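You operate a simulated robot arm through the tools that you are given. There is no shell and no other tool.

Carry out the task below with a simulated two-armed robot. There is one attempt and no reset: what you move stays moved.

TASK
Gauge the loose cream heel and put it in the tray of its height.
Fine: lift the blue arm back up.

It is judged by the outcome, as a careful person would: the job done as asked, and still so three seconds after it is handed in. It fails if anything else is knocked over, pushed out of place, dropped, spilled or broken.

THE ROBOT
Two 7-joint arms with fingered hands on one trunk that stands fixed in place. Base frame: the origin is at the foot of the trunk, x ahead of it, y to its left, z up; the work surface is at about z = 864. Lengths are in mm, angles in rad, forces in N, time in s.
The left shoulder is at [21, 208, 1412], the right one opposite. Each reaches about 1152 mm from its shoulder. Payload 5 kg a hand.
The TCP of each hand is the grasp point between the finger pads, 48 mm short of the fingertips. In the tool frame z runs along the fingers and y along their closing line. The gripper opens to 160 mm; its body begins 56 mm behind the TCP. The gripper is a hand of 4 fingers: y runs from the thumb to the fingers, the wrist lies at [-26, -142, -252] in the tool frame.
Orientation is that of the tool frame in the base frame, as [roll, pitch, yaw] about the fixed x, y, z axes, in that order (R = Rz(yaw) Ry(pitch) Rx(roll)). With the fingers straight down and the wrist toward the robot, the tool's x, y and z point along [0, 1, 0], [1, 0, 0] and [0, 0, -1] of the base frame.

THE INTERFACE
- The arms move only by the tool nudge_tool. It takes "left_steps", "right_steps" or both (then of equal length, played together; a hand with none holds still); each is a list of rows, each an object (a shift or turn left out is 0) with "delta_pos": the shift along the tool's x, y, z in mm, a list of three; "angular": the turn, a rotation vector about the tool's x, y, z in rad, a list of three. In form: [{"delta_pos": [dx, dy, dz], "angular": [rx, ry, rz]}, ...]. A call has 1 to 20 rows; each row shifts and turns the commanded pose from where the row before left it, along the tool's axes as they then stand. Each row takes 0.2 s and may step no farther than 50 mm and 0.15 rad from the row before; otherwise, the whole call is refused. A pose out of reach is approached as far as the arm can. The call stops where the force on the tool passes 90 N (or 10 N more than at its start, if that is more) or the arm is blocked; 0.2 s more then pass. In this call time passes only in rows, and 0.2 s behind the last. It gives the time, the measured TCP pose, the force on the tool (base axes), the opening and the grip force at its end, in the units of the frame above (readings bear some noise), with the torque about the TCP (base axes, N m) and any sound that the robot's microphone picked up.
- Cameras (640 x 400 px; columns grow to the right, rows downward): "scene" is now at [94.2, -1.3, 1594.3]; the picture's right is [-0.04, -1.00, 0.00], its down [-0.62, 0.02, -0.78] and it looks along [0.78, -0.03, -0.62] (base axes); focal length 276 px, centre (320, 200). "left" rides on the left gripper at [-87, -133, -189] in its tool frame; the picture's right is [-0.83, -0.26, 0.49], its down [0.51, -0.71, 0.49] and it looks along [0.22, 0.66, 0.72] (tool axes); focal length 238 px, centre (320, 200). "right" rides on the right gripper at [87, -132, -189] in its tool frame; the picture's right is [-0.83, 0.26, -0.49], its down [-0.51, -0.71, 0.49] and it looks along [-0.22, 0.66, 0.72] (tool axes); focal length 238 px, centre (320, 200). There is no depth. A picture from a camera that has moved, and an enlarged one, comes with that camera's place and axes in the base frame and with its lens.
- camera(camera): a new picture of that camera. No time passes.
- move_column(by): moves the trunk up (or, below 0, down) by that many mm; the arms and the scene camera ride with it, the base frame stays. It gives what a move gives, with no picture.
- move_fingers(index, middle, ring, thumb_bend, thumb_turn, hand): sets how far each is bent, from 0 (flat) to 100 (curled in); at 30 the hand is open as for a grip, at 70 the pads meet at the TCP. One left out holds its place. A second passes; each finger stops where it meets its share of the squeeze, and holds until it gets a number again. It is the only way to open and close the hand. It gives what a move gives, with no picture; readings hold the bend of each and the force on the fingers (four entries, about 0 where the hand has none), thumb and palm. thumb_turn goes from beside the hand (0) to across from the fingers (100), as for a grip.
- aim_head(pan, tilt): turns the head with the scene camera to pan (to the left, within 1.501 rad either way) and tilt (down, from -0.506 to 1.204), counted from straight ahead of the robot. It gives what a move gives.
- zoom(camera, box): a new picture of the part [left, top, right, bottom] of that camera's present view, enlarged. No time passes.
- hand_in(): hands the job in; it is judged then, once.

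Places have to be worked out from the pictures, the camera data and where the tool is seen. Open the grippers and draw the arms clear of the work before you hand the job in, unless the task says otherwise.

The tools are called after "Call:" by a JSON object that holds its "name" and its "arguments". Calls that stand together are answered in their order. nudge_tool: Moves the arms, as the interface text tells. Its arguments: {"type":"object","properties":{"left_steps":{"type":"array","items":{"type":"object","properties":{"delta_pos":{"type":"array","items":{"type":"number"}},"angular":{"type":"array","items":{"type":"number"}}}}},"right_steps":{"type":"array","items":{"type":"object","properties":{"delta_pos":{"type":"array","items":{"type":"number"}},"angular":{"type":"array","items":{"type":"number"}}}}}},"required":[]} The other tools are called the same way: move_column (by) moves the trunk up or down; move_fingers (index, middle, ring, thumb_bend, thumb_turn, hand) moves the fingers one by one; aim_head (pan, tilt) turns the head that bears the scene camera; camera (camera) takes a picture; zoom (camera, box) takes an enlarged picture of a part of a camera's view; hand_in () hands the job in.

At the start:

```text
time_s: 0.0
left_tcp_pos: [549.9, 461.6, 1239.3]
left_orientation: [-3.14, 0.002, 1.571]
left_force: [-0.1, 0.1, -1.0]
left_wrist_torque: [-0.01, 0.01, 0.0]
left_grip_width: 159.4
left_finger_force: 0.1
left_shape: jaw
left_bend: [30.0, 30.0, 30.0, 30.0, 98.0]
left_finger forces: [0.0, 0.0, 0.0, 0.1, 0.0, 0.0]
right_tcp_pos: [810.2, -66.8, 1272.1]
right_orientation: [-3.141, -0.001, 1.572]
right_force: [0.1, 0.8, 0.6]
right_wrist_torque: [-0.05, 0.02, 0.02]
right_grip_width: 159.3
right_finger_force: 0.1
right_shape: jaw
right_bend: [30.0, 30.0, 30.0, 30.0, 98.0]
right_finger forces: [0.1, 0.0, 0.1, 0.1, 0.1, 0.1]
trunk travel left (down, up): [-414.0, 276.0]
head pan, tilt (commanded): [-0.037, 0.674]
```

scene: 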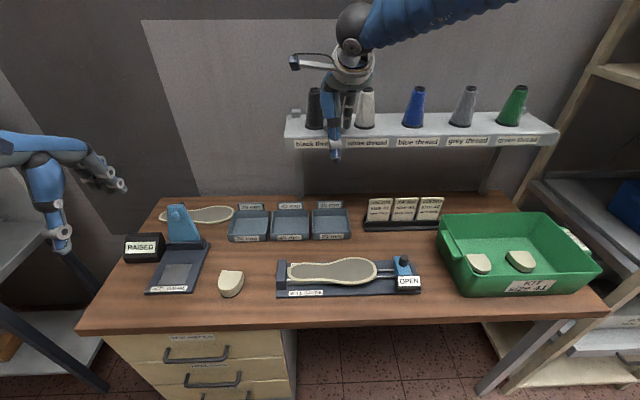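
right: 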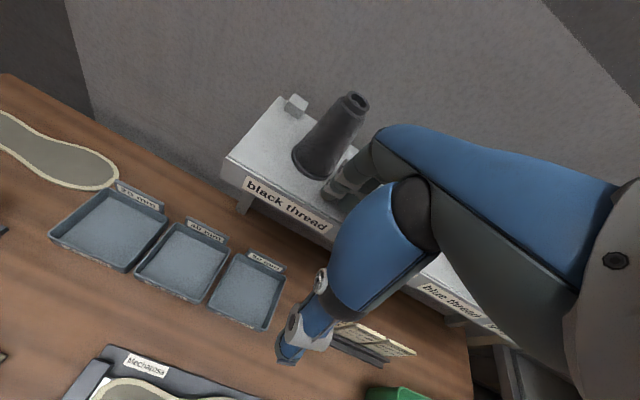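
left: 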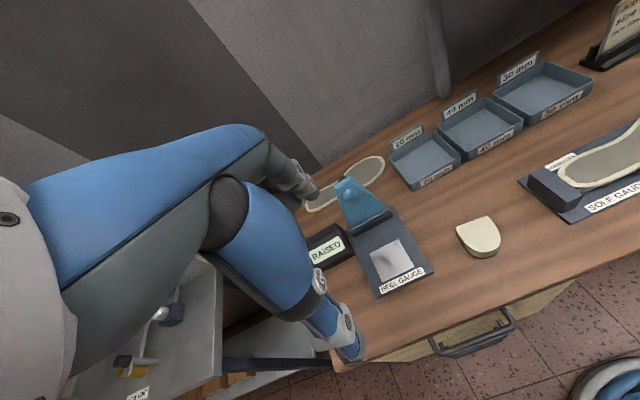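

I'll first look closer at the heel gauge, the loose heel, and the trays.

Call:
{"name": "zoom", "arguments": {"camera": "scene", "box": [110, 190, 270, 310]}}

Call:
{"name": "zoom", "arguments": {"camera": "scene", "box": [220, 190, 360, 260]}}

Call:
{"name": "zoom", "arguments": {"camera": "left", "box": [290, 150, 520, 310]}}

```text
3.33 times, centred on (190, 250) of scene
camera zoom: at [94.2, -1.3, 1594.3], right [-0.04, -1.0, 0.0], down [-0.62, 0.02, -0.78], along [0.78, -0.03, -0.62], focal length 919 px, centre (753, 33)
```

zoom: 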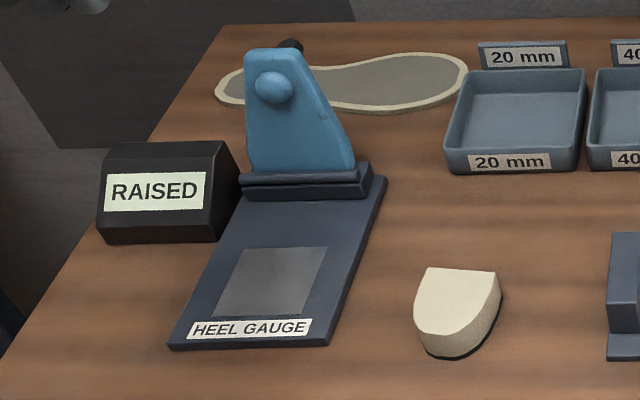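

```text
4.57 times, centred on (290, 225) of scene
camera zoom: at [94.2, -1.3, 1594.3], right [-0.04, -1.0, 0.0], down [-0.62, 0.02, -0.78], along [0.78, -0.03, -0.62], focal length 1260 px, centre (457, 86)
```

zoom: 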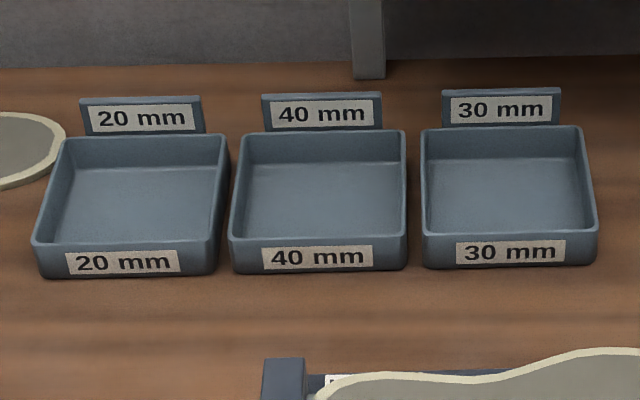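

```text
2.50 times, centred on (405, 230) of left
camera zoom: at [418.2, 373.7, 1429.7], right [-0.26, -0.83, -0.49], down [-0.71, 0.51, -0.49], along [0.66, 0.22, -0.72], focal length 596 px, centre (108, 125)
```

zoom: 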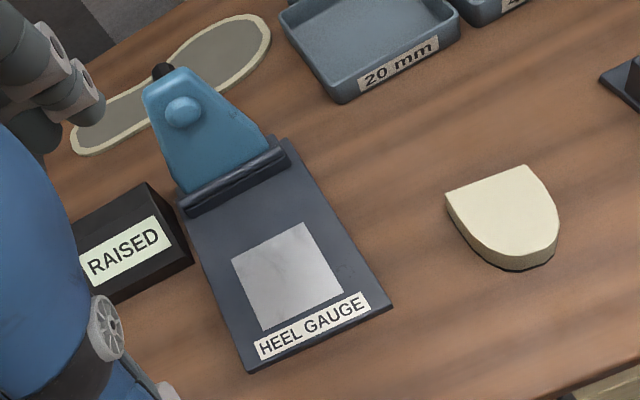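

The heel gauge has an upright blue arm hinged behind its grey pad, with a blue ball on the front and a black knob behind. The loose heel looks to be near (601, 247), and the trays read 20, 40, 30 from left to right. I'll move the left hand over the heel, staying high at first.

Call:
{"name": "nudge_tool", "arguments": {"left_steps": [{"delta_pos": [-36, 5, 0]}, {"delta_pos": [-36, 5, 0]}, {"delta_pos": [-36, 5, 0]}, {"delta_pos": [-36, 5, 0]}, {"delta_pos": [-35, 5, 0]}, {"delta_pos": [-35, 5, 0]}, {"delta_pos": [0, 0, 30]}, {"delta_pos": [0, 0, 30]}, {"delta_pos": [0, 0, 30]}, {"delta_pos": [0, 0, 30]}]}}

Call:
{"name": "camera", "arguments": {"camera": "left"}}

Call:
{"name": "camera", "arguments": {"camera": "scene"}}

```text
time_s: 2.2
left_tcp_pos: [581.7, 246.3, 1118.4]
left_orientation: [3.141, 0.0, 1.57]
left_force: [1.0, 1.0, -0.1]
left_wrist_torque: [-0.04, 0.09, 0.03]
left_grip_width: 159.8
left_finger_force: 0.1
left_shape: jaw
left_bend: [30.0, 30.0, 30.0, 30.0, 97.0]
left_finger forces: [0.0, 0.0, 0.0, 0.0, 0.1, 0.0]
right_tcp_pos: [811.1, -66.3, 1271.5]
right_orientation: [-3.138, -0.001, 1.569]
right_force: [1.2, 0.9, 0.7]
right_wrist_torque: [-0.04, 0.07, 0.04]
right_grip_width: 159.5
right_finger_force: 0.0
right_shape: jaw
right_bend: [30.0, 30.0, 30.0, 30.0, 98.0]
right_finger forces: [0.0, 0.1, 0.0, 0.0, 0.0, 0.0]
trunk travel left (down, up): [-414.0, 276.0]
head pan, tilt (commanded): [-0.037, 0.674]
```

```text
taken
camera left: at [449.8, 158.1, 1308.0], right [-0.26, -0.83, -0.49], down [-0.71, 0.51, -0.49], along [0.66, 0.22, -0.72], focal length 238 px, centre (320, 200)
```

left: 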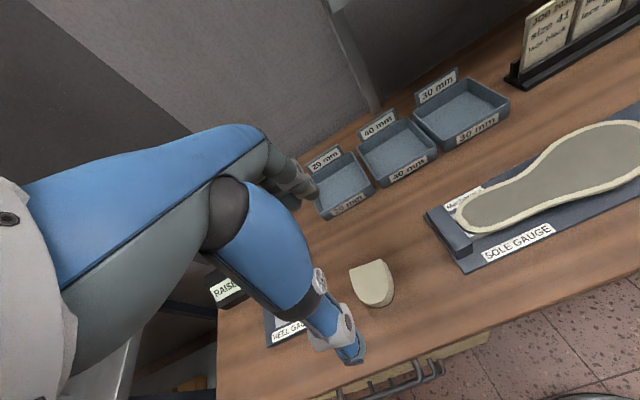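

```text
taken
camera scene: at [95.9, -0.7, 1594.2], right [-0.04, -1.0, 0.0], down [-0.63, 0.02, -0.78], along [0.78, -0.03, -0.63], focal length 276 px, centre (320, 200)
```

scene: 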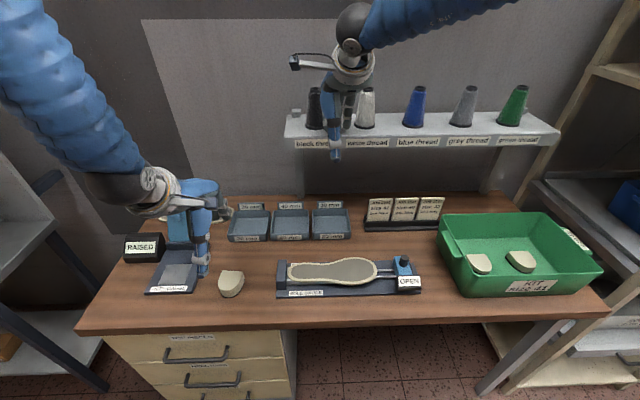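

The hand is now above and left of the heel with a clear view. I'll zoom in with the left and scene cameras to fix the heel's position and the gauge's details.

Call:
{"name": "zoom", "arguments": {"camera": "left", "box": [300, 230, 460, 330]}}

Call:
{"name": "zoom", "arguments": {"camera": "scene", "box": [130, 170, 290, 310]}}

Call:
{"name": "camera", "arguments": {"camera": "right"}}

```text
4.00 times, centred on (380, 280) of left
camera zoom: at [449.8, 158.1, 1308.0], right [-0.26, -0.83, -0.49], down [-0.71, 0.51, -0.49], along [0.66, 0.22, -0.72], focal length 953 px, centre (80, -120)
```

zoom: 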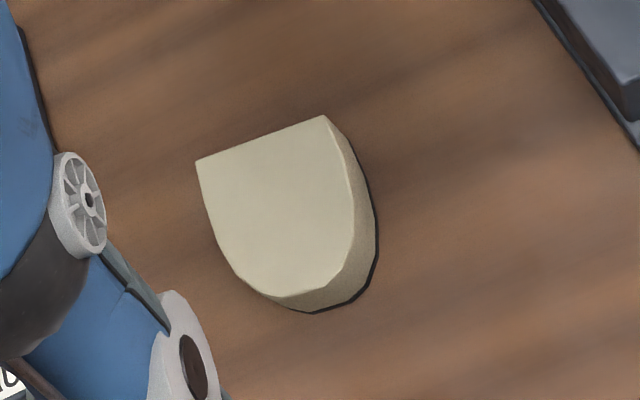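

```text
2.86 times, centred on (210, 240) of scene
camera zoom: at [95.9, -0.7, 1594.2], right [-0.04, -1.0, 0.0], down [-0.63, 0.02, -0.78], along [0.78, -0.03, -0.63], focal length 788 px, centre (634, 86)
```

zoom: 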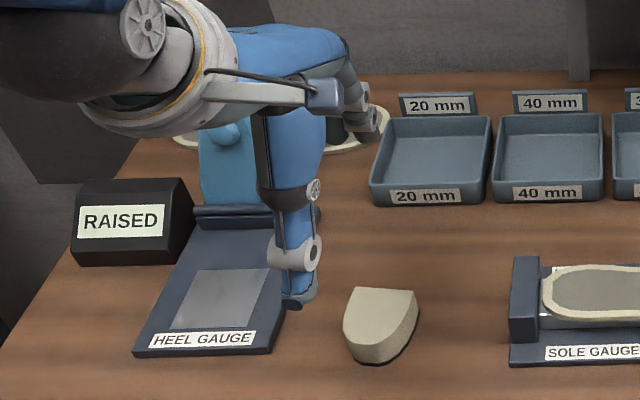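

```text
taken
camera right: at [680.1, 22.2, 1459.3], right [0.26, -0.83, 0.49], down [-0.71, -0.51, -0.49], along [0.65, -0.22, -0.72], focal length 238 px, centre (320, 200)
```

right: 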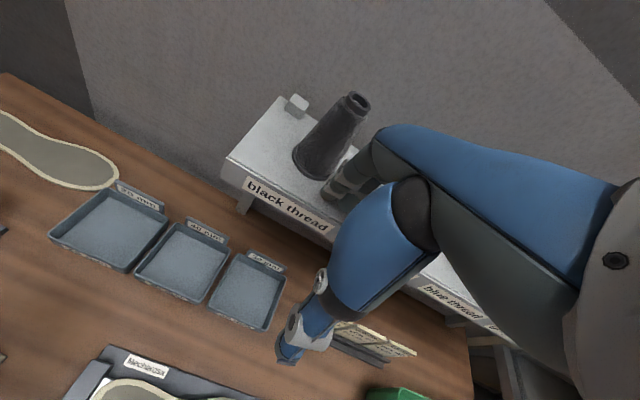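

The heel's flat back edge faces away from the robot, turned about 0.14 rad, with its centre near (599, 250). I'll narrow the hand's opening somewhat while still high up.

Call:
{"name": "move_fingers", "arguments": {"hand": "left", "index": 40, "middle": 40, "ring": 40, "thumb_bend": 40, "thumb_turn": 100}}

Call:
{"name": "nudge_tool", "arguments": {"left_steps": [{"delta_pos": [6.3, 16.3, 0], "angular": [0, 0, 0.14]}, {"delta_pos": [0, 0, 30]}, {"delta_pos": [0, 0, 30]}, {"delta_pos": [0, 0, 30]}, {"delta_pos": [0, 0, 30]}, {"delta_pos": [0, 0, 20]}]}}

Call:
{"name": "camera", "arguments": {"camera": "left"}}

Call:
{"name": "zoom", "arguments": {"camera": "scene", "box": [130, 170, 290, 310]}}

```text
time_s: 3.2
left_tcp_pos: [580.9, 244.8, 1118.2]
left_orientation: [-3.141, 0.0, 1.571]
left_force: [0.1, 0.3, -0.1]
left_wrist_torque: [0.04, 0.01, -0.03]
left_grip_width: 131.7
left_finger_force: 0.2
left_shape: fingers
left_bend: [40.0, 40.0, 40.0, 40.0, 99.0]
left_finger forces: [0.0, 0.0, 0.0, 0.0, 0.0, 0.0]
right_tcp_pos: [809.6, -66.4, 1271.8]
right_orientation: [-3.139, 0.0, 1.571]
right_force: [-0.4, -0.4, 0.2]
right_wrist_torque: [0.0, -0.01, -0.02]
right_grip_width: 159.5
right_finger_force: 0.0
right_shape: jaw
right_bend: [30.0, 30.0, 30.0, 30.0, 98.0]
right_finger forces: [0.0, 0.1, 0.0, 0.1, 0.0, 0.0]
trunk travel left (down, up): [-414.0, 276.0]
head pan, tilt (commanded): [-0.037, 0.674]
```

```text
time_s: 4.6
left_tcp_pos: [597.0, 255.4, 978.6]
left_orientation: [-3.141, 0.001, 1.431]
left_force: [0.4, 0.3, 0.4]
left_wrist_torque: [-0.02, 0.08, 0.01]
left_grip_width: 131.5
left_finger_force: 0.0
left_shape: fingers
left_bend: [40.0, 40.0, 40.0, 40.0, 99.0]
left_finger forces: [0.0, 0.0, 0.0, 0.0, 0.1, 0.1]
right_tcp_pos: [810.6, -67.4, 1272.3]
right_orientation: [-3.14, 0.001, 1.571]
right_force: [-0.6, 0.1, -0.2]
right_wrist_torque: [-0.05, 0.02, 0.0]
right_grip_width: 159.5
right_finger_force: 0.1
right_shape: jaw
right_bend: [30.0, 30.0, 30.0, 30.0, 98.0]
right_finger forces: [0.0, 0.0, 0.0, 0.1, 0.1, 0.0]
trunk travel left (down, up): [-414.0, 276.0]
head pan, tilt (commanded): [-0.037, 0.674]
```

```text
taken
camera left: at [453.7, 185.6, 1169.1], right [-0.37, -0.79, -0.49], down [-0.63, 0.6, -0.49], along [0.68, 0.12, -0.72], focal length 238 px, centre (320, 200)
```

left: 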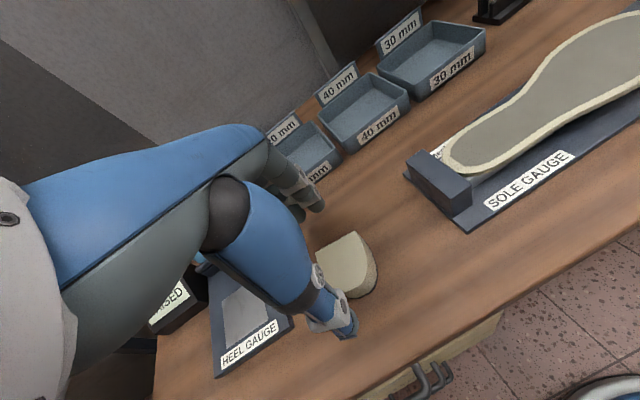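

```text
2.86 times, centred on (210, 240) of scene
camera zoom: at [94.8, -0.7, 1594.3], right [-0.04, -1.0, 0.0], down [-0.62, 0.02, -0.78], along [0.78, -0.03, -0.63], focal length 788 px, centre (634, 86)
```

zoom: 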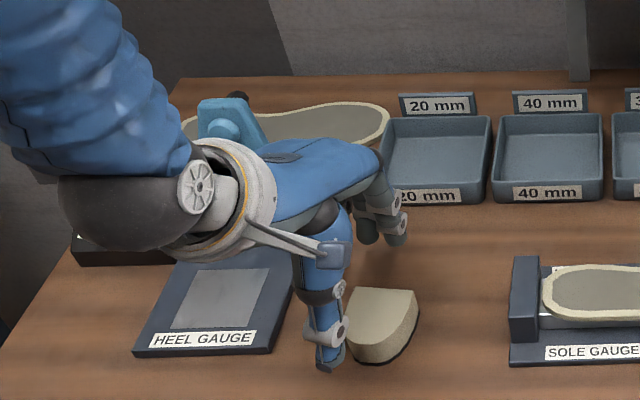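

The hand is aligned over the heel, with the thumb in front of the round tip and the fingers behind the flat edge. I'll descend slowly toward a fingertip clearance of about 10 mm and check.

Call:
{"name": "nudge_tool", "arguments": {"left_steps": [{"delta_pos": [-3, 1, 15]}, {"delta_pos": [0, 0, 15]}, {"delta_pos": [0, 0, 15]}, {"delta_pos": [0, 0, 8]}]}}

Call:
{"name": "zoom", "arguments": {"camera": "scene", "box": [150, 190, 290, 310]}}

Call:
{"name": "zoom", "arguments": {"camera": "left", "box": [200, 150, 440, 350]}}

```text
time_s: 5.6
left_tcp_pos: [597.8, 249.5, 927.0]
left_orientation: [-3.141, -0.001, 1.432]
left_force: [-0.3, 0.1, 1.4]
left_wrist_torque: [0.01, 0.0, 0.01]
left_grip_width: 131.6
left_finger_force: 0.1
left_shape: fingers
left_bend: [40.0, 40.0, 40.0, 40.0, 99.0]
left_finger forces: [0.0, 0.0, 0.0, 0.0, 0.1, 0.0]
right_tcp_pos: [809.3, -65.9, 1270.9]
right_orientation: [-3.139, 0.0, 1.571]
right_force: [-0.3, -0.1, 0.0]
right_wrist_torque: [-0.01, 0.01, -0.01]
right_grip_width: 160.1
right_finger_force: 0.1
right_shape: jaw
right_bend: [30.0, 30.0, 30.0, 30.0, 98.0]
right_finger forces: [0.0, 0.1, 0.0, 0.1, 0.0, 0.0]
trunk travel left (down, up): [-414.0, 276.0]
head pan, tilt (commanded): [-0.037, 0.674]
```

```text
3.33 times, centred on (220, 250) of scene
camera zoom: at [94.6, -1.1, 1594.3], right [-0.04, -1.0, 0.0], down [-0.62, 0.02, -0.78], along [0.78, -0.03, -0.63], focal length 919 px, centre (653, 33)
```

zoom: 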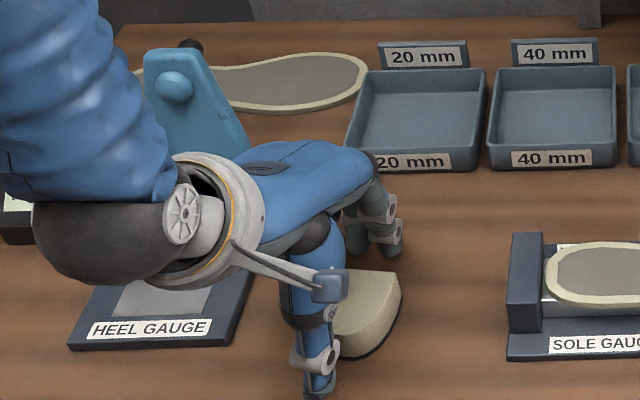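

```text
2.00 times, centred on (320, 250) of left
camera zoom: at [454.6, 181.3, 1115.9], right [-0.37, -0.79, -0.49], down [-0.63, 0.6, -0.49], along [0.68, 0.12, -0.72], focal length 477 px, centre (320, 100)
```

zoom: 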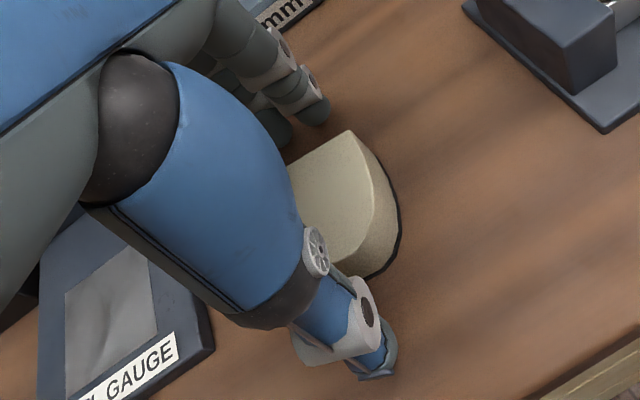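

Both sides clear the heel. I'll lower a few more mm and then close the fingers gradually.

Call:
{"name": "nudge_tool", "arguments": {"left_steps": [{"delta_pos": [0, 0, 5]}]}}

Call:
{"name": "move_fingers", "arguments": {"hand": "left", "index": 48, "middle": 48, "ring": 48, "thumb_bend": 48}}

Call:
{"name": "zoom", "arguments": {"camera": "scene", "box": [150, 190, 290, 310]}}

Call:
{"name": "zoom", "arguments": {"camera": "left", "box": [200, 150, 440, 350]}}

```text
time_s: 6.0
left_tcp_pos: [597.3, 250.5, 922.1]
left_orientation: [-3.141, 0.001, 1.432]
left_force: [-0.4, -1.0, -0.6]
left_wrist_torque: [-0.02, 0.0, -0.01]
left_grip_width: 131.1
left_finger_force: 0.0
left_shape: fingers
left_bend: [40.0, 40.0, 40.0, 40.0, 99.0]
left_finger forces: [0.0, 0.0, 0.1, 0.0, 0.1, 0.0]
right_tcp_pos: [809.9, -66.0, 1271.0]
right_orientation: [-3.14, -0.001, 1.571]
right_force: [-0.4, 0.2, -0.8]
right_wrist_torque: [-0.02, 0.02, 0.02]
right_grip_width: 159.6
right_finger_force: 0.1
right_shape: jaw
right_bend: [30.0, 30.0, 30.0, 30.0, 98.0]
right_finger forces: [0.1, 0.0, 0.0, 0.1, 0.0, 0.0]
trunk travel left (down, up): [-414.0, 276.0]
head pan, tilt (commanded): [-0.037, 0.674]
```

```text
time_s: 7.0
left_tcp_pos: [597.1, 251.0, 922.2]
left_orientation: [3.141, -0.001, 1.432]
left_force: [0.1, 0.7, 0.3]
left_wrist_torque: [0.0, -0.01, -0.03]
left_grip_width: 99.7
left_finger_force: 0.1
left_shape: fingers
left_bend: [48.0, 48.0, 48.0, 48.0, 100.0]
left_finger forces: [0.0, 0.0, 0.0, 0.1, 0.0, 0.0]
right_tcp_pos: [809.4, -66.7, 1271.9]
right_orientation: [-3.139, -0.001, 1.57]
right_force: [1.1, -0.1, 0.0]
right_wrist_torque: [-0.02, -0.02, -0.02]
right_grip_width: 159.8
right_finger_force: 0.0
right_shape: jaw
right_bend: [30.0, 30.0, 30.0, 30.0, 98.0]
right_finger forces: [0.0, 0.1, 0.2, 0.1, 0.0, 0.0]
trunk travel left (down, up): [-414.0, 276.0]
head pan, tilt (commanded): [-0.037, 0.674]
```

```text
3.33 times, centred on (220, 250) of scene
camera zoom: at [94.5, -1.4, 1594.3], right [-0.04, -1.0, 0.0], down [-0.62, 0.02, -0.78], along [0.78, -0.03, -0.62], focal length 919 px, centre (653, 33)
```

zoom: 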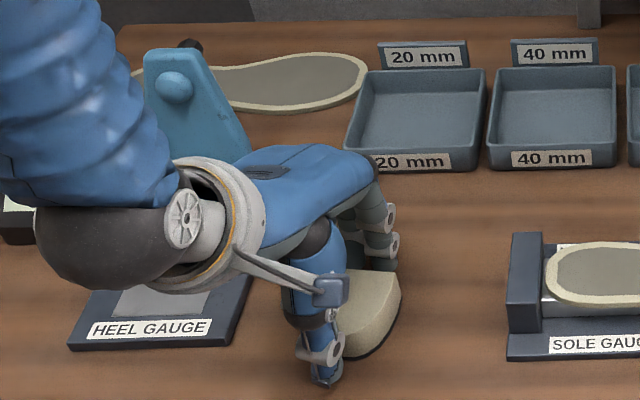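

```text
2.00 times, centred on (320, 250) of left
camera zoom: at [454.5, 181.8, 1111.6], right [-0.37, -0.79, -0.49], down [-0.63, 0.6, -0.49], along [0.68, 0.12, -0.72], focal length 477 px, centre (320, 100)
```

zoom: 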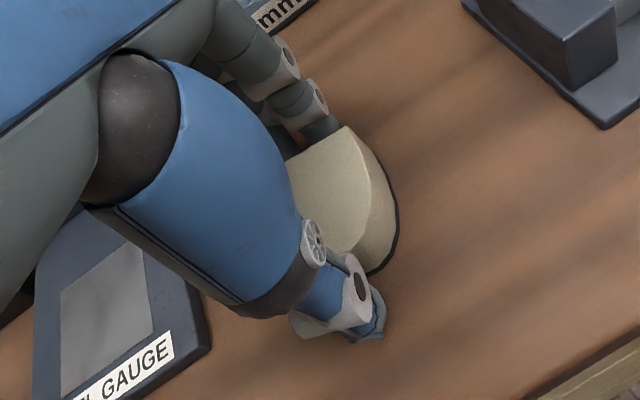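

No contact yet; the fingertips are just outside the heel on both sides. Closing further in small steps.

Call:
{"name": "move_fingers", "arguments": {"hand": "left", "index": 53, "middle": 53, "ring": 53, "thumb_bend": 53}}

Call:
{"name": "zoom", "arguments": {"camera": "left", "box": [200, 150, 440, 350]}}

```text
time_s: 8.0
left_tcp_pos: [597.6, 250.1, 922.1]
left_orientation: [3.14, -0.001, 1.432]
left_force: [-1.2, 0.2, -0.5]
left_wrist_torque: [-0.03, 0.03, 0.05]
left_grip_width: 80.3
left_finger_force: 0.6
left_shape: fingers
left_bend: [53.0, 53.0, 53.0, 52.0, 100.0]
left_finger forces: [0.1, 0.0, 0.1, 0.1, 0.9, 0.0]
right_tcp_pos: [810.6, -66.2, 1273.1]
right_orientation: [-3.14, 0.001, 1.569]
right_force: [-0.3, 0.3, 0.0]
right_wrist_torque: [-0.02, -0.01, -0.03]
right_grip_width: 159.7
right_finger_force: 0.1
right_shape: jaw
right_bend: [30.0, 30.0, 30.0, 30.0, 98.0]
right_finger forces: [0.0, 0.0, 0.0, 0.0, 0.1, 0.1]
trunk travel left (down, up): [-414.0, 276.0]
head pan, tilt (commanded): [-0.037, 0.674]
```

```text
2.00 times, centred on (320, 250) of left
camera zoom: at [454.3, 181.8, 1111.7], right [-0.37, -0.79, -0.49], down [-0.63, 0.6, -0.49], along [0.68, 0.12, -0.72], focal length 477 px, centre (320, 100)
```

zoom: 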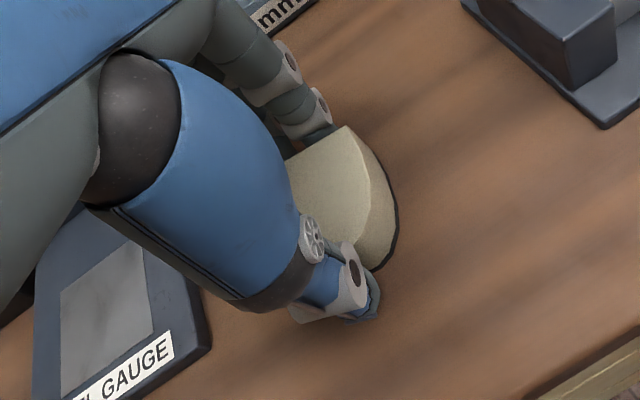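

The thumb has just touched (0.9 N), and the fingers are about to. I'll close the rest of the way for a grip.

Call:
{"name": "move_fingers", "arguments": {"hand": "left", "index": 60, "middle": 60, "ring": 60, "thumb_bend": 56}}

Call:
{"name": "zoom", "arguments": {"camera": "left", "box": [200, 150, 440, 350]}}

```text
time_s: 9.0
left_tcp_pos: [598.2, 251.3, 921.6]
left_orientation: [-3.14, -0.001, 1.432]
left_force: [2.0, -0.7, 0.2]
left_wrist_torque: [0.03, -0.01, -0.03]
left_grip_width: 75.3
left_finger_force: 9.4
left_shape: fingers
left_bend: [57.0, 57.0, 60.0, 52.0, 100.0]
left_finger forces: [4.7, 5.2, 0.0, 0.1, 8.9, 0.0]
right_tcp_pos: [809.3, -67.6, 1272.8]
right_orientation: [-3.141, 0.0, 1.57]
right_force: [-0.4, 0.5, 0.2]
right_wrist_torque: [-0.03, 0.01, -0.02]
right_grip_width: 159.5
right_finger_force: 0.1
right_shape: jaw
right_bend: [30.0, 30.0, 30.0, 30.0, 98.0]
right_finger forces: [0.0, 0.0, 0.0, 0.0, 0.0, 0.0]
trunk travel left (down, up): [-414.0, 276.0]
head pan, tilt (commanded): [-0.037, 0.674]
```

```text
2.00 times, centred on (320, 250) of left
camera zoom: at [454.5, 181.7, 1111.7], right [-0.37, -0.79, -0.49], down [-0.63, 0.6, -0.49], along [0.68, 0.12, -0.72], focal length 477 px, centre (320, 100)
```

zoom: 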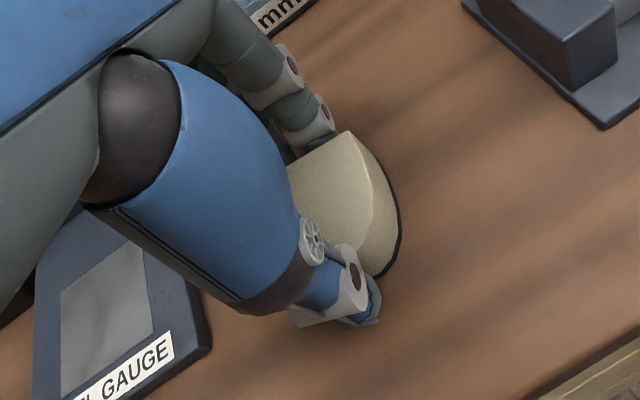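

Index and middle hold the back edge at about 5 N each against the thumb at 9 N, and the ring finger misses the heel. I'll open the ring finger out of the way and lift a little to test the grip.

Call:
{"name": "move_fingers", "arguments": {"hand": "left", "ring": 50}}

Call:
{"name": "nudge_tool", "arguments": {"left_steps": [{"delta_pos": [0, 0, -5]}, {"delta_pos": [0, 0, -10]}, {"delta_pos": [0, 0, -15]}]}}

Call:
{"name": "camera", "arguments": {"camera": "left"}}

Call:
{"name": "zoom", "arguments": {"camera": "scene", "box": [150, 190, 290, 310]}}

```text
time_s: 10.0
left_tcp_pos: [597.2, 250.7, 921.2]
left_orientation: [3.14, -0.001, 1.431]
left_force: [0.5, 0.4, 0.5]
left_wrist_torque: [-0.02, 0.0, -0.01]
left_grip_width: 75.5
left_finger_force: 9.8
left_shape: fingers
left_bend: [57.0, 57.0, 50.0, 52.0, 100.0]
left_finger forces: [4.9, 5.3, 0.0, 0.1, 8.8, 0.1]
right_tcp_pos: [810.4, -66.3, 1271.9]
right_orientation: [3.141, -0.001, 1.571]
right_force: [0.0, 0.4, -0.2]
right_wrist_torque: [0.03, 0.01, 0.02]
right_grip_width: 159.7
right_finger_force: 0.0
right_shape: jaw
right_bend: [30.0, 30.0, 30.0, 30.0, 98.0]
right_finger forces: [0.0, 0.0, 0.0, 0.0, 0.0, 0.0]
trunk travel left (down, up): [-414.0, 276.0]
head pan, tilt (commanded): [-0.037, 0.674]
```

```text
time_s: 10.8
left_tcp_pos: [595.5, 252.1, 950.2]
left_orientation: [-3.138, 0.0, 1.43]
left_force: [-1.5, -0.1, -0.8]
left_wrist_torque: [0.02, -0.08, 0.02]
left_grip_width: 75.6
left_finger_force: 9.1
left_shape: fingers
left_bend: [57.0, 58.0, 50.0, 52.0, 100.0]
left_finger forces: [4.7, 4.8, 0.0, 0.0, 9.3, 0.0]
right_tcp_pos: [809.8, -67.0, 1272.4]
right_orientation: [-3.141, -0.002, 1.571]
right_force: [0.4, 0.2, -0.6]
right_wrist_torque: [0.01, -0.04, 0.02]
right_grip_width: 159.5
right_finger_force: 0.1
right_shape: jaw
right_bend: [30.0, 30.0, 30.0, 30.0, 98.0]
right_finger forces: [0.0, 0.0, 0.1, 0.0, 0.0, 0.0]
trunk travel left (down, up): [-414.0, 276.0]
head pan, tilt (commanded): [-0.037, 0.674]
```

```text
taken
camera left: at [453.4, 182.7, 1141.3], right [-0.37, -0.79, -0.49], down [-0.63, 0.6, -0.49], along [0.68, 0.12, -0.72], focal length 238 px, centre (320, 200)
```

left: 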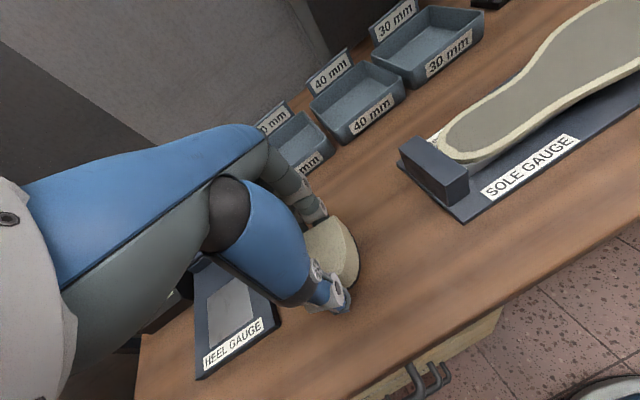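

```text
3.33 times, centred on (220, 250) of scene
camera zoom: at [93.8, -1.5, 1594.4], right [-0.04, -1.0, 0.0], down [-0.62, 0.02, -0.78], along [0.78, -0.03, -0.62], focal length 919 px, centre (653, 33)
```

zoom: 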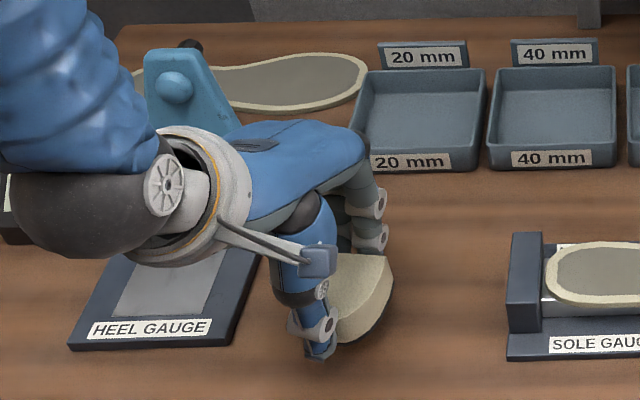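

The heel has lifted with the hand. I'll check whether it hangs level before carrying it.

Call:
{"name": "zoom", "arguments": {"camera": "left", "box": [260, 170, 420, 330]}}

Call:
{"name": "zoom", "arguments": {"camera": "scene", "box": [190, 230, 260, 310]}}

```text
2.50 times, centred on (340, 250) of left
camera zoom: at [453.4, 182.7, 1141.3], right [-0.37, -0.79, -0.49], down [-0.63, 0.6, -0.49], along [0.68, 0.12, -0.72], focal length 596 px, centre (270, 75)
```

zoom: 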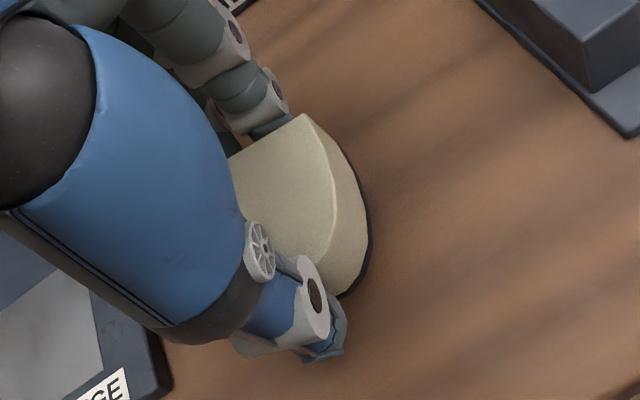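

```text
5.00 times, centred on (225, 270) of scene
camera zoom: at [93.8, -1.5, 1594.4], right [-0.04, -1.0, 0.0], down [-0.62, 0.02, -0.78], along [0.78, -0.03, -0.62], focal length 1378 px, centre (795, -150)
```

zoom: 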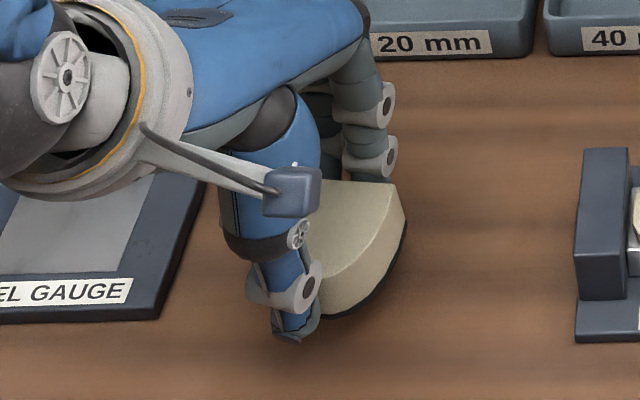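

I'm not certain how level the heel sits, so I'll lift higher to separate it from the table and look again.

Call:
{"name": "nudge_tool", "arguments": {"left_steps": [{"delta_pos": [0, 0, -20]}, {"delta_pos": [0, 0, -20]}, {"delta_pos": [0, 0, -20]}, {"delta_pos": [0, 0, -20]}]}}

Call:
{"name": "zoom", "arguments": {"camera": "left", "box": [260, 170, 420, 330]}}

Call:
{"name": "zoom", "arguments": {"camera": "scene", "box": [170, 200, 260, 300]}}

```text
time_s: 11.8
left_tcp_pos: [595.3, 250.1, 1032.0]
left_orientation: [3.141, 0.001, 1.43]
left_force: [-0.5, -0.6, -2.7]
left_wrist_torque: [-0.02, -0.06, 0.01]
left_grip_width: 75.5
left_finger_force: 9.6
left_shape: fingers
left_bend: [57.0, 58.0, 50.0, 52.0, 100.0]
left_finger forces: [4.6, 4.6, 0.0, 0.0, 9.2, 0.0]
right_tcp_pos: [809.2, -67.5, 1272.0]
right_orientation: [-3.141, 0.0, 1.571]
right_force: [-0.8, 0.9, 0.2]
right_wrist_torque: [0.04, -0.06, 0.03]
right_grip_width: 159.6
right_finger_force: 0.0
right_shape: jaw
right_bend: [30.0, 30.0, 30.0, 30.0, 98.0]
right_finger forces: [0.1, 0.0, 0.0, 0.0, 0.0, 0.0]
trunk travel left (down, up): [-414.0, 276.0]
head pan, tilt (commanded): [-0.037, 0.674]
```

```text
2.50 times, centred on (340, 250) of left
camera zoom: at [451.9, 182.1, 1223.0], right [-0.37, -0.79, -0.49], down [-0.63, 0.6, -0.49], along [0.68, 0.12, -0.72], focal length 596 px, centre (270, 75)
```

zoom: 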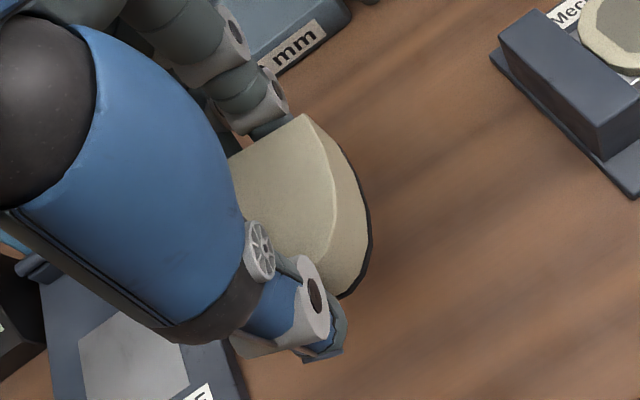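

```text
4.00 times, centred on (215, 250) of scene
camera zoom: at [93.3, -1.7, 1594.4], right [-0.04, -1.0, 0.0], down [-0.62, 0.02, -0.78], along [0.78, -0.03, -0.62], focal length 1103 px, centre (740, 0)
```

zoom: 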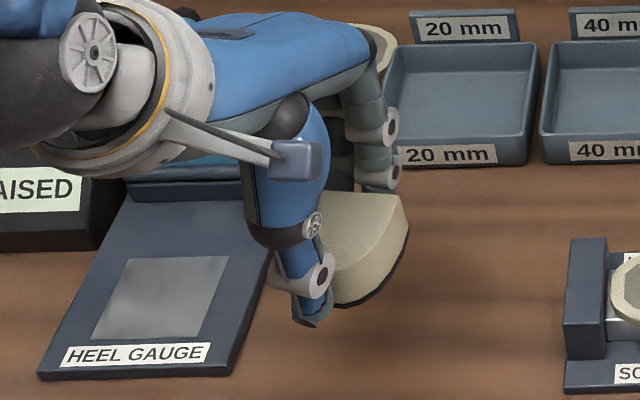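

The heel is firmly held, looks level, and its black underside is down. I'll carry it at this height over the front of the gauge, squaring the hand as I go, and then check clearance to the blue arm.

Call:
{"name": "nudge_tool", "arguments": {"left_steps": [{"delta_pos": [0, 0, 0], "angular": [0, 0, -0.07]}, {"delta_pos": [0, 0, 0], "angular": [0, 0, -0.07]}, {"delta_pos": [30, 0, 0]}, {"delta_pos": [30, 0, 0]}, {"delta_pos": [30, 0, 0]}, {"delta_pos": [30, 0, 0]}, {"delta_pos": [30, 0, 0]}, {"delta_pos": [31, 5, 0]}]}}

Call:
{"name": "camera", "arguments": {"camera": "scene"}}

Call:
{"name": "zoom", "arguments": {"camera": "scene", "box": [100, 160, 240, 300]}}

Call:
{"name": "camera", "arguments": {"camera": "left"}}

```text
time_s: 13.6
left_tcp_pos: [603.9, 433.5, 1030.3]
left_orientation: [-3.14, 0.002, 1.569]
left_force: [-0.4, -0.1, -1.5]
left_wrist_torque: [-0.06, -0.02, -0.01]
left_grip_width: 75.4
left_finger_force: 8.8
left_shape: fingers
left_bend: [57.0, 58.0, 50.0, 52.0, 100.0]
left_finger forces: [4.6, 4.6, 0.0, 0.1, 9.1, 0.0]
right_tcp_pos: [810.0, -64.6, 1272.1]
right_orientation: [-3.141, 0.002, 1.571]
right_force: [0.2, 0.9, 0.2]
right_wrist_torque: [-0.16, -0.01, -0.01]
right_grip_width: 159.4
right_finger_force: 0.0
right_shape: jaw
right_bend: [30.0, 30.0, 30.0, 30.0, 98.0]
right_finger forces: [0.1, 0.0, 0.1, 0.1, 0.0, 0.1]
trunk travel left (down, up): [-414.0, 276.0]
head pan, tilt (commanded): [-0.037, 0.674]
```

```text
taken
camera scene: at [94.2, 0.8, 1594.3], right [-0.04, -1.0, 0.0], down [-0.62, 0.02, -0.78], along [0.78, -0.03, -0.62], focal length 276 px, centre (320, 200)
```

scene: 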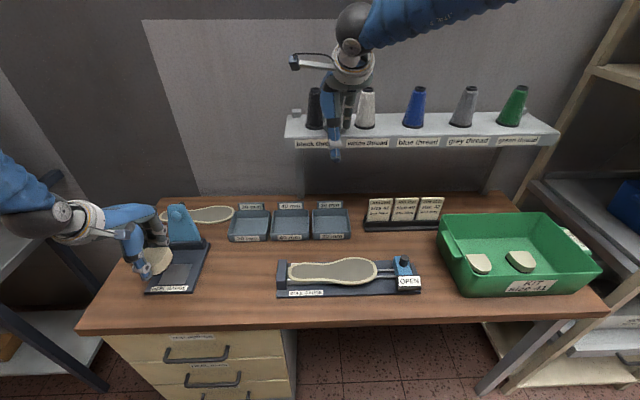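

```text
2.86 times, centred on (170, 230) of scene
camera zoom: at [94.2, 0.8, 1594.3], right [-0.04, -1.0, 0.0], down [-0.62, 0.02, -0.78], along [0.78, -0.03, -0.62], focal length 788 px, centre (749, 114)
```

zoom: 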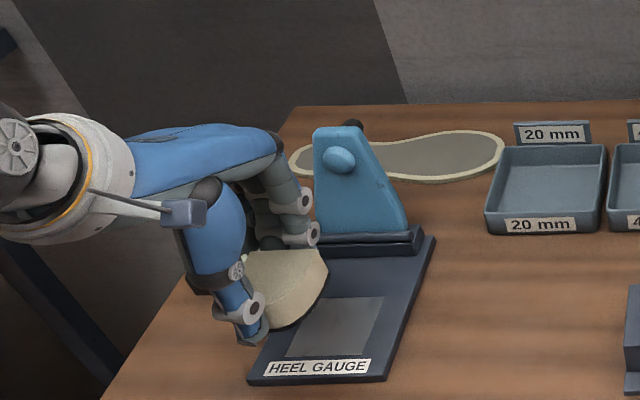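

```text
taken
camera left: at [472.1, 347.1, 1221.3], right [-0.26, -0.83, -0.48], down [-0.71, 0.51, -0.49], along [0.66, 0.22, -0.72], focal length 238 px, centre (320, 200)
```

left: 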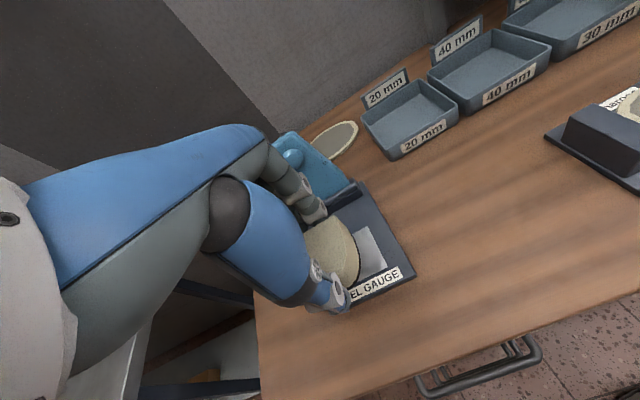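

There is clear space between the knuckles and the blue arm. I'll descend over the front part of the pad and stop about 15 mm above it to check.

Call:
{"name": "nudge_tool", "arguments": {"left_steps": [{"delta_pos": [-0.5, 4, 20]}, {"delta_pos": [-0.5, 4, 20]}, {"delta_pos": [-0.5, 4, 20]}, {"delta_pos": [-0.5, 4, 20]}, {"delta_pos": [0, 4, 3]}]}}

Call:
{"name": "zoom", "arguments": {"camera": "scene", "box": [100, 180, 240, 310]}}

Call:
{"name": "zoom", "arguments": {"camera": "left", "box": [220, 100, 460, 330]}}

```text
time_s: 14.8
left_tcp_pos: [621.2, 428.7, 949.4]
left_orientation: [3.141, 0.0, 1.57]
left_force: [0.2, 0.1, -1.5]
left_wrist_torque: [0.01, -0.01, 0.0]
left_grip_width: 75.3
left_finger_force: 8.8
left_shape: fingers
left_bend: [57.0, 58.0, 50.0, 52.0, 100.0]
left_finger forces: [4.7, 4.5, 0.0, 0.0, 9.1, 0.1]
right_tcp_pos: [810.3, -67.2, 1272.1]
right_orientation: [3.141, 0.0, 1.572]
right_force: [0.1, 0.9, -0.4]
right_wrist_torque: [0.02, -0.03, 0.01]
right_grip_width: 159.3
right_finger_force: 0.0
right_shape: jaw
right_bend: [30.0, 30.0, 30.0, 30.0, 98.0]
right_finger forces: [0.0, 0.1, 0.1, 0.0, 0.0, 0.0]
trunk travel left (down, up): [-414.0, 276.0]
head pan, tilt (commanded): [-0.037, 0.674]
```

```text
3.08 times, centred on (170, 245) of scene
camera zoom: at [93.9, -1.6, 1594.4], right [-0.04, -1.0, 0.0], down [-0.62, 0.02, -0.78], along [0.78, -0.03, -0.62], focal length 848 px, centre (782, 62)
```

zoom: 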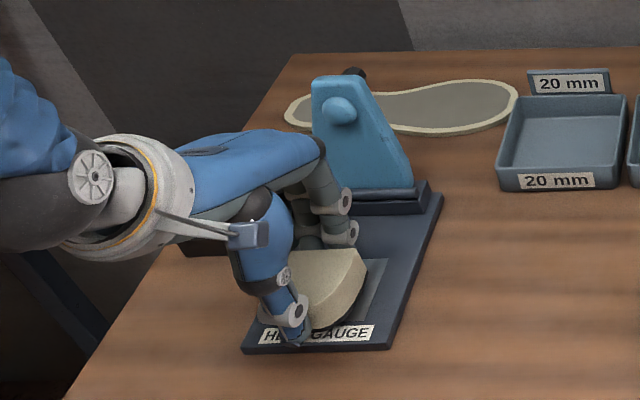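

```text
1.74 times, centred on (340, 215) of left
camera zoom: at [490.2, 341.6, 1139.5], right [-0.26, -0.83, -0.49], down [-0.71, 0.51, -0.49], along [0.66, 0.22, -0.72], focal length 414 px, centre (285, 174)
```

zoom: 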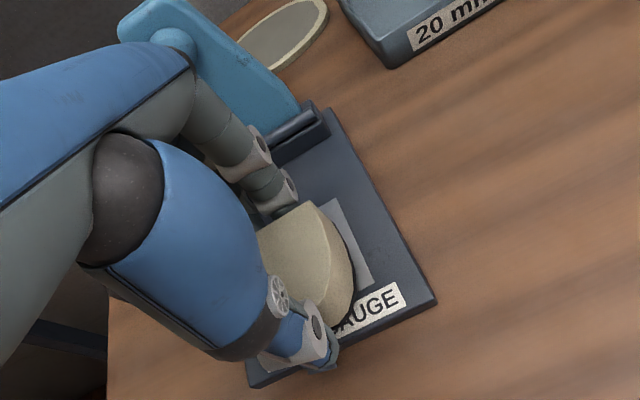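

The heel sits over the pad's front with about 15 mm beneath it, and the knuckles clear the blue arm. I'll shift forward onto the pad centre, then lower in small steps while watching the force.

Call:
{"name": "nudge_tool", "arguments": {"left_steps": [{"delta_pos": [1, 6, 0]}, {"delta_pos": [1, 6, 0]}, {"delta_pos": [1, 5, 0]}]}}

Call:
{"name": "zoom", "arguments": {"camera": "scene", "box": [100, 180, 240, 310]}}

Call:
{"name": "zoom", "arguments": {"camera": "left", "box": [220, 100, 460, 330]}}

```text
time_s: 15.6
left_tcp_pos: [638.9, 433.3, 949.4]
left_orientation: [3.141, 0.0, 1.571]
left_force: [0.0, 0.3, -1.0]
left_wrist_torque: [0.0, 0.02, 0.03]
left_grip_width: 75.1
left_finger_force: 8.9
left_shape: fingers
left_bend: [57.0, 58.0, 50.0, 52.0, 100.0]
left_finger forces: [4.6, 4.6, 0.1, 0.1, 9.1, 0.0]
right_tcp_pos: [810.3, -65.4, 1272.2]
right_orientation: [-3.14, -0.001, 1.572]
right_force: [0.6, -0.4, 0.0]
right_wrist_torque: [-0.05, 0.01, 0.0]
right_grip_width: 159.4
right_finger_force: 0.1
right_shape: jaw
right_bend: [30.0, 30.0, 30.0, 30.0, 98.0]
right_finger forces: [0.0, 0.0, 0.0, 0.0, 0.1, 0.0]
trunk travel left (down, up): [-414.0, 276.0]
head pan, tilt (commanded): [-0.037, 0.674]
```

```text
3.08 times, centred on (170, 245) of scene
camera zoom: at [94.7, -1.1, 1594.3], right [-0.04, -1.0, 0.0], down [-0.62, 0.02, -0.78], along [0.78, -0.03, -0.63], focal length 848 px, centre (782, 62)
```

zoom: 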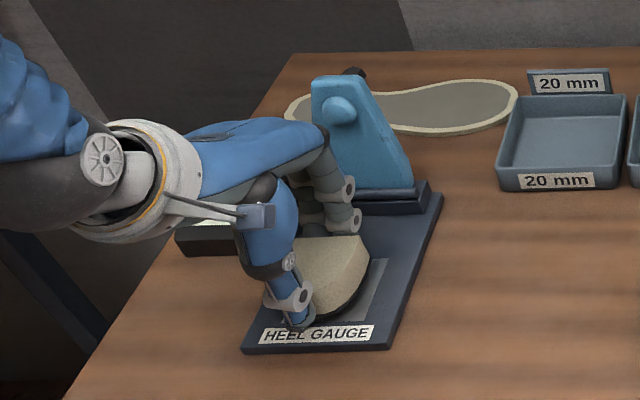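

```text
1.74 times, centred on (340, 215) of left
camera zoom: at [507.0, 344.5, 1138.7], right [-0.26, -0.83, -0.49], down [-0.71, 0.51, -0.49], along [0.66, 0.22, -0.72], focal length 414 px, centre (285, 174)
```

zoom: 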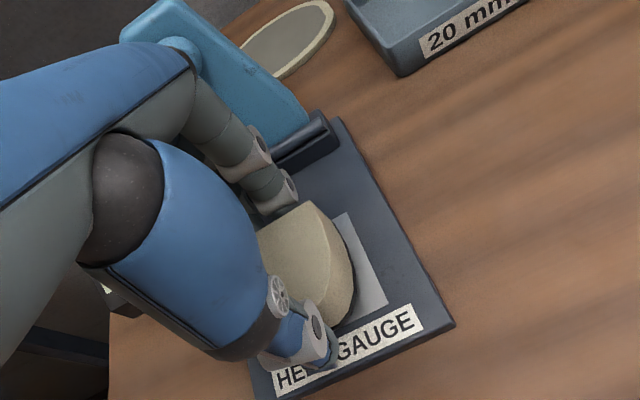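

The heel is over the pad and square. Lowering the last distance in small steps and watching the vertical force.

Call:
{"name": "nudge_tool", "arguments": {"left_steps": [{"delta_pos": [-1.5, 0, 4]}, {"delta_pos": [0, 0, 4]}, {"delta_pos": [0, 0, 4]}]}}

Call:
{"name": "nudge_tool", "arguments": {"left_steps": [{"delta_pos": [0, 0, 2]}]}}

Call:
{"name": "nudge_tool", "arguments": {"left_steps": [{"delta_pos": [0, 0, 2]}]}}

Call:
{"name": "zoom", "arguments": {"camera": "scene", "box": [100, 180, 240, 310]}}

```text
time_s: 16.4
left_tcp_pos: [638.7, 431.1, 934.9]
left_orientation: [-3.14, 0.0, 1.571]
left_force: [1.0, -0.3, -1.0]
left_wrist_torque: [0.05, 0.0, 0.01]
left_grip_width: 75.4
left_finger_force: 9.0
left_shape: fingers
left_bend: [57.0, 58.0, 50.0, 52.0, 100.0]
left_finger forces: [4.6, 4.5, 0.0, 0.0, 9.1, 0.0]
right_tcp_pos: [810.9, -67.8, 1272.2]
right_orientation: [-3.14, 0.001, 1.57]
right_force: [1.6, 0.2, 0.0]
right_wrist_torque: [0.01, -0.02, -0.01]
right_grip_width: 159.6
right_finger_force: 0.1
right_shape: jaw
right_bend: [30.0, 30.0, 30.0, 30.0, 98.0]
right_finger forces: [0.1, 0.1, 0.0, 0.0, 0.0, 0.1]
trunk travel left (down, up): [-414.0, 276.0]
head pan, tilt (commanded): [-0.037, 0.674]
```

```text
time_s: 16.8
left_tcp_pos: [639.3, 431.0, 936.0]
left_orientation: [3.139, -0.001, 1.571]
left_force: [-0.6, -1.0, 7.8]
left_wrist_torque: [0.06, 0.2, 0.0]
left_grip_width: 75.7
left_finger_force: 9.2
left_shape: fingers
left_bend: [57.0, 58.0, 50.0, 52.0, 100.0]
left_finger forces: [4.8, 4.8, 0.0, 0.1, 9.4, 0.1]
right_tcp_pos: [809.2, -66.7, 1272.9]
right_orientation: [-3.142, -0.001, 1.572]
right_force: [-0.4, -1.0, 0.4]
right_wrist_torque: [0.02, 0.01, 0.02]
right_grip_width: 159.8
right_finger_force: 0.0
right_shape: jaw
right_bend: [30.0, 30.0, 30.0, 30.0, 98.0]
right_finger forces: [0.1, 0.0, 0.0, 0.1, 0.0, 0.0]
trunk travel left (down, up): [-414.0, 276.0]
head pan, tilt (commanded): [-0.037, 0.674]
```

```text
time_s: 17.2
left_tcp_pos: [639.1, 430.9, 933.5]
left_orientation: [3.138, 0.001, 1.572]
left_force: [-0.3, -0.7, 17.2]
left_wrist_torque: [0.06, 0.21, 0.03]
left_grip_width: 75.3
left_finger_force: 10.0
left_shape: fingers
left_bend: [57.0, 58.0, 50.0, 52.0, 100.0]
left_finger forces: [4.8, 5.2, 0.0, 0.1, 10.2, 0.0]
right_tcp_pos: [810.5, -67.1, 1272.2]
right_orientation: [-3.141, 0.001, 1.57]
right_force: [0.7, 0.5, 0.0]
right_wrist_torque: [-0.01, 0.01, 0.0]
right_grip_width: 159.4
right_finger_force: 0.0
right_shape: jaw
right_bend: [30.0, 30.0, 30.0, 30.0, 98.0]
right_finger forces: [0.1, 0.0, 0.0, 0.1, 0.1, 0.0]
trunk travel left (down, up): [-414.0, 276.0]
head pan, tilt (commanded): [-0.037, 0.674]
```

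```text
3.08 times, centred on (170, 245) of scene
camera zoom: at [93.0, -2.1, 1594.6], right [-0.04, -1.0, 0.0], down [-0.62, 0.02, -0.78], along [0.78, -0.03, -0.62], focal length 848 px, centre (782, 62)
```

zoom: 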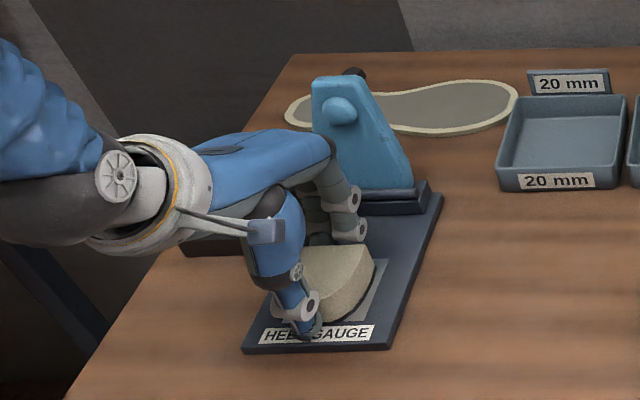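

The heel is seated on the pad (17 N upward at z≈933.5). I'll back off slightly to relieve the load and open the fingers a little.

Call:
{"name": "nudge_tool", "arguments": {"left_steps": [{"delta_pos": [0, 0, -2]}]}}

Call:
{"name": "move_fingers", "arguments": {"hand": "left", "index": 51, "middle": 51, "ring": 48, "thumb_bend": 46}}

Call:
{"name": "zoom", "arguments": {"camera": "scene", "box": [100, 180, 240, 310]}}

Call:
{"name": "zoom", "arguments": {"camera": "left", "box": [220, 100, 460, 330]}}

```text
time_s: 17.6
left_tcp_pos: [639.4, 431.7, 935.3]
left_orientation: [3.142, 0.001, 1.571]
left_force: [2.4, 0.7, 10.0]
left_wrist_torque: [0.04, -0.09, 0.0]
left_grip_width: 75.3
left_finger_force: 10.5
left_shape: fingers
left_bend: [57.0, 58.0, 50.0, 52.0, 100.0]
left_finger forces: [5.8, 6.0, 0.1, 0.0, 9.0, 0.1]
right_tcp_pos: [810.5, -66.5, 1272.0]
right_orientation: [3.141, 0.0, 1.571]
right_force: [0.1, -0.1, -0.6]
right_wrist_torque: [0.04, 0.02, 0.0]
right_grip_width: 159.7
right_finger_force: 0.1
right_shape: jaw
right_bend: [30.0, 30.0, 30.0, 30.0, 98.0]
right_finger forces: [0.0, 0.0, 0.0, 0.0, 0.0, 0.1]
trunk travel left (down, up): [-414.0, 276.0]
head pan, tilt (commanded): [-0.037, 0.674]
```

```text
time_s: 18.6
left_tcp_pos: [639.7, 431.1, 935.0]
left_orientation: [3.141, 0.002, 1.57]
left_force: [0.7, 0.7, 0.0]
left_wrist_torque: [0.02, -0.03, 0.0]
left_grip_width: 96.5
left_finger_force: 0.0
left_shape: fingers
left_bend: [51.0, 51.0, 48.0, 46.0, 100.0]
left_finger forces: [0.0, 0.0, 0.1, 0.1, 0.0, 0.0]
right_tcp_pos: [810.2, -67.6, 1271.7]
right_orientation: [-3.141, 0.0, 1.569]
right_force: [-0.6, -0.8, 0.5]
right_wrist_torque: [0.03, 0.02, 0.03]
right_grip_width: 159.5
right_finger_force: 0.1
right_shape: jaw
right_bend: [30.0, 30.0, 30.0, 30.0, 98.0]
right_finger forces: [0.0, 0.0, 0.1, 0.0, 0.1, 0.0]
trunk travel left (down, up): [-414.0, 276.0]
head pan, tilt (commanded): [-0.037, 0.674]
```

```text
3.08 times, centred on (170, 245) of scene
camera zoom: at [94.2, -1.4, 1594.3], right [-0.04, -1.0, 0.0], down [-0.62, 0.02, -0.78], along [0.78, -0.03, -0.62], focal length 848 px, centre (782, 62)
```

zoom: 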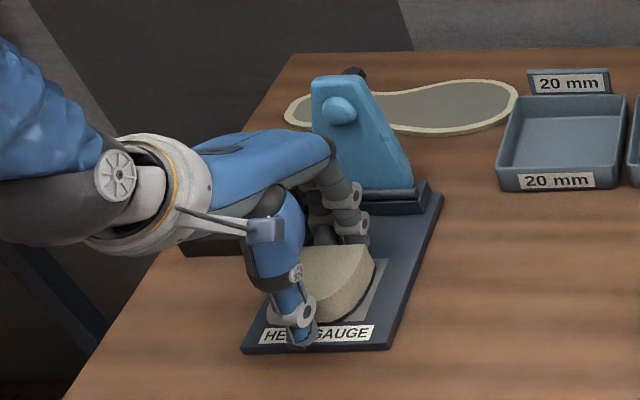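

```text
1.74 times, centred on (340, 215) of left
camera zoom: at [507.0, 343.2, 1124.1], right [-0.26, -0.83, -0.49], down [-0.71, 0.51, -0.49], along [0.66, 0.22, -0.72], focal length 414 px, centre (285, 174)
```

zoom: 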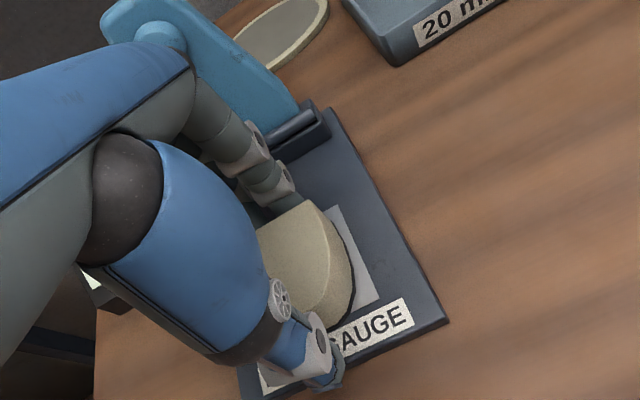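

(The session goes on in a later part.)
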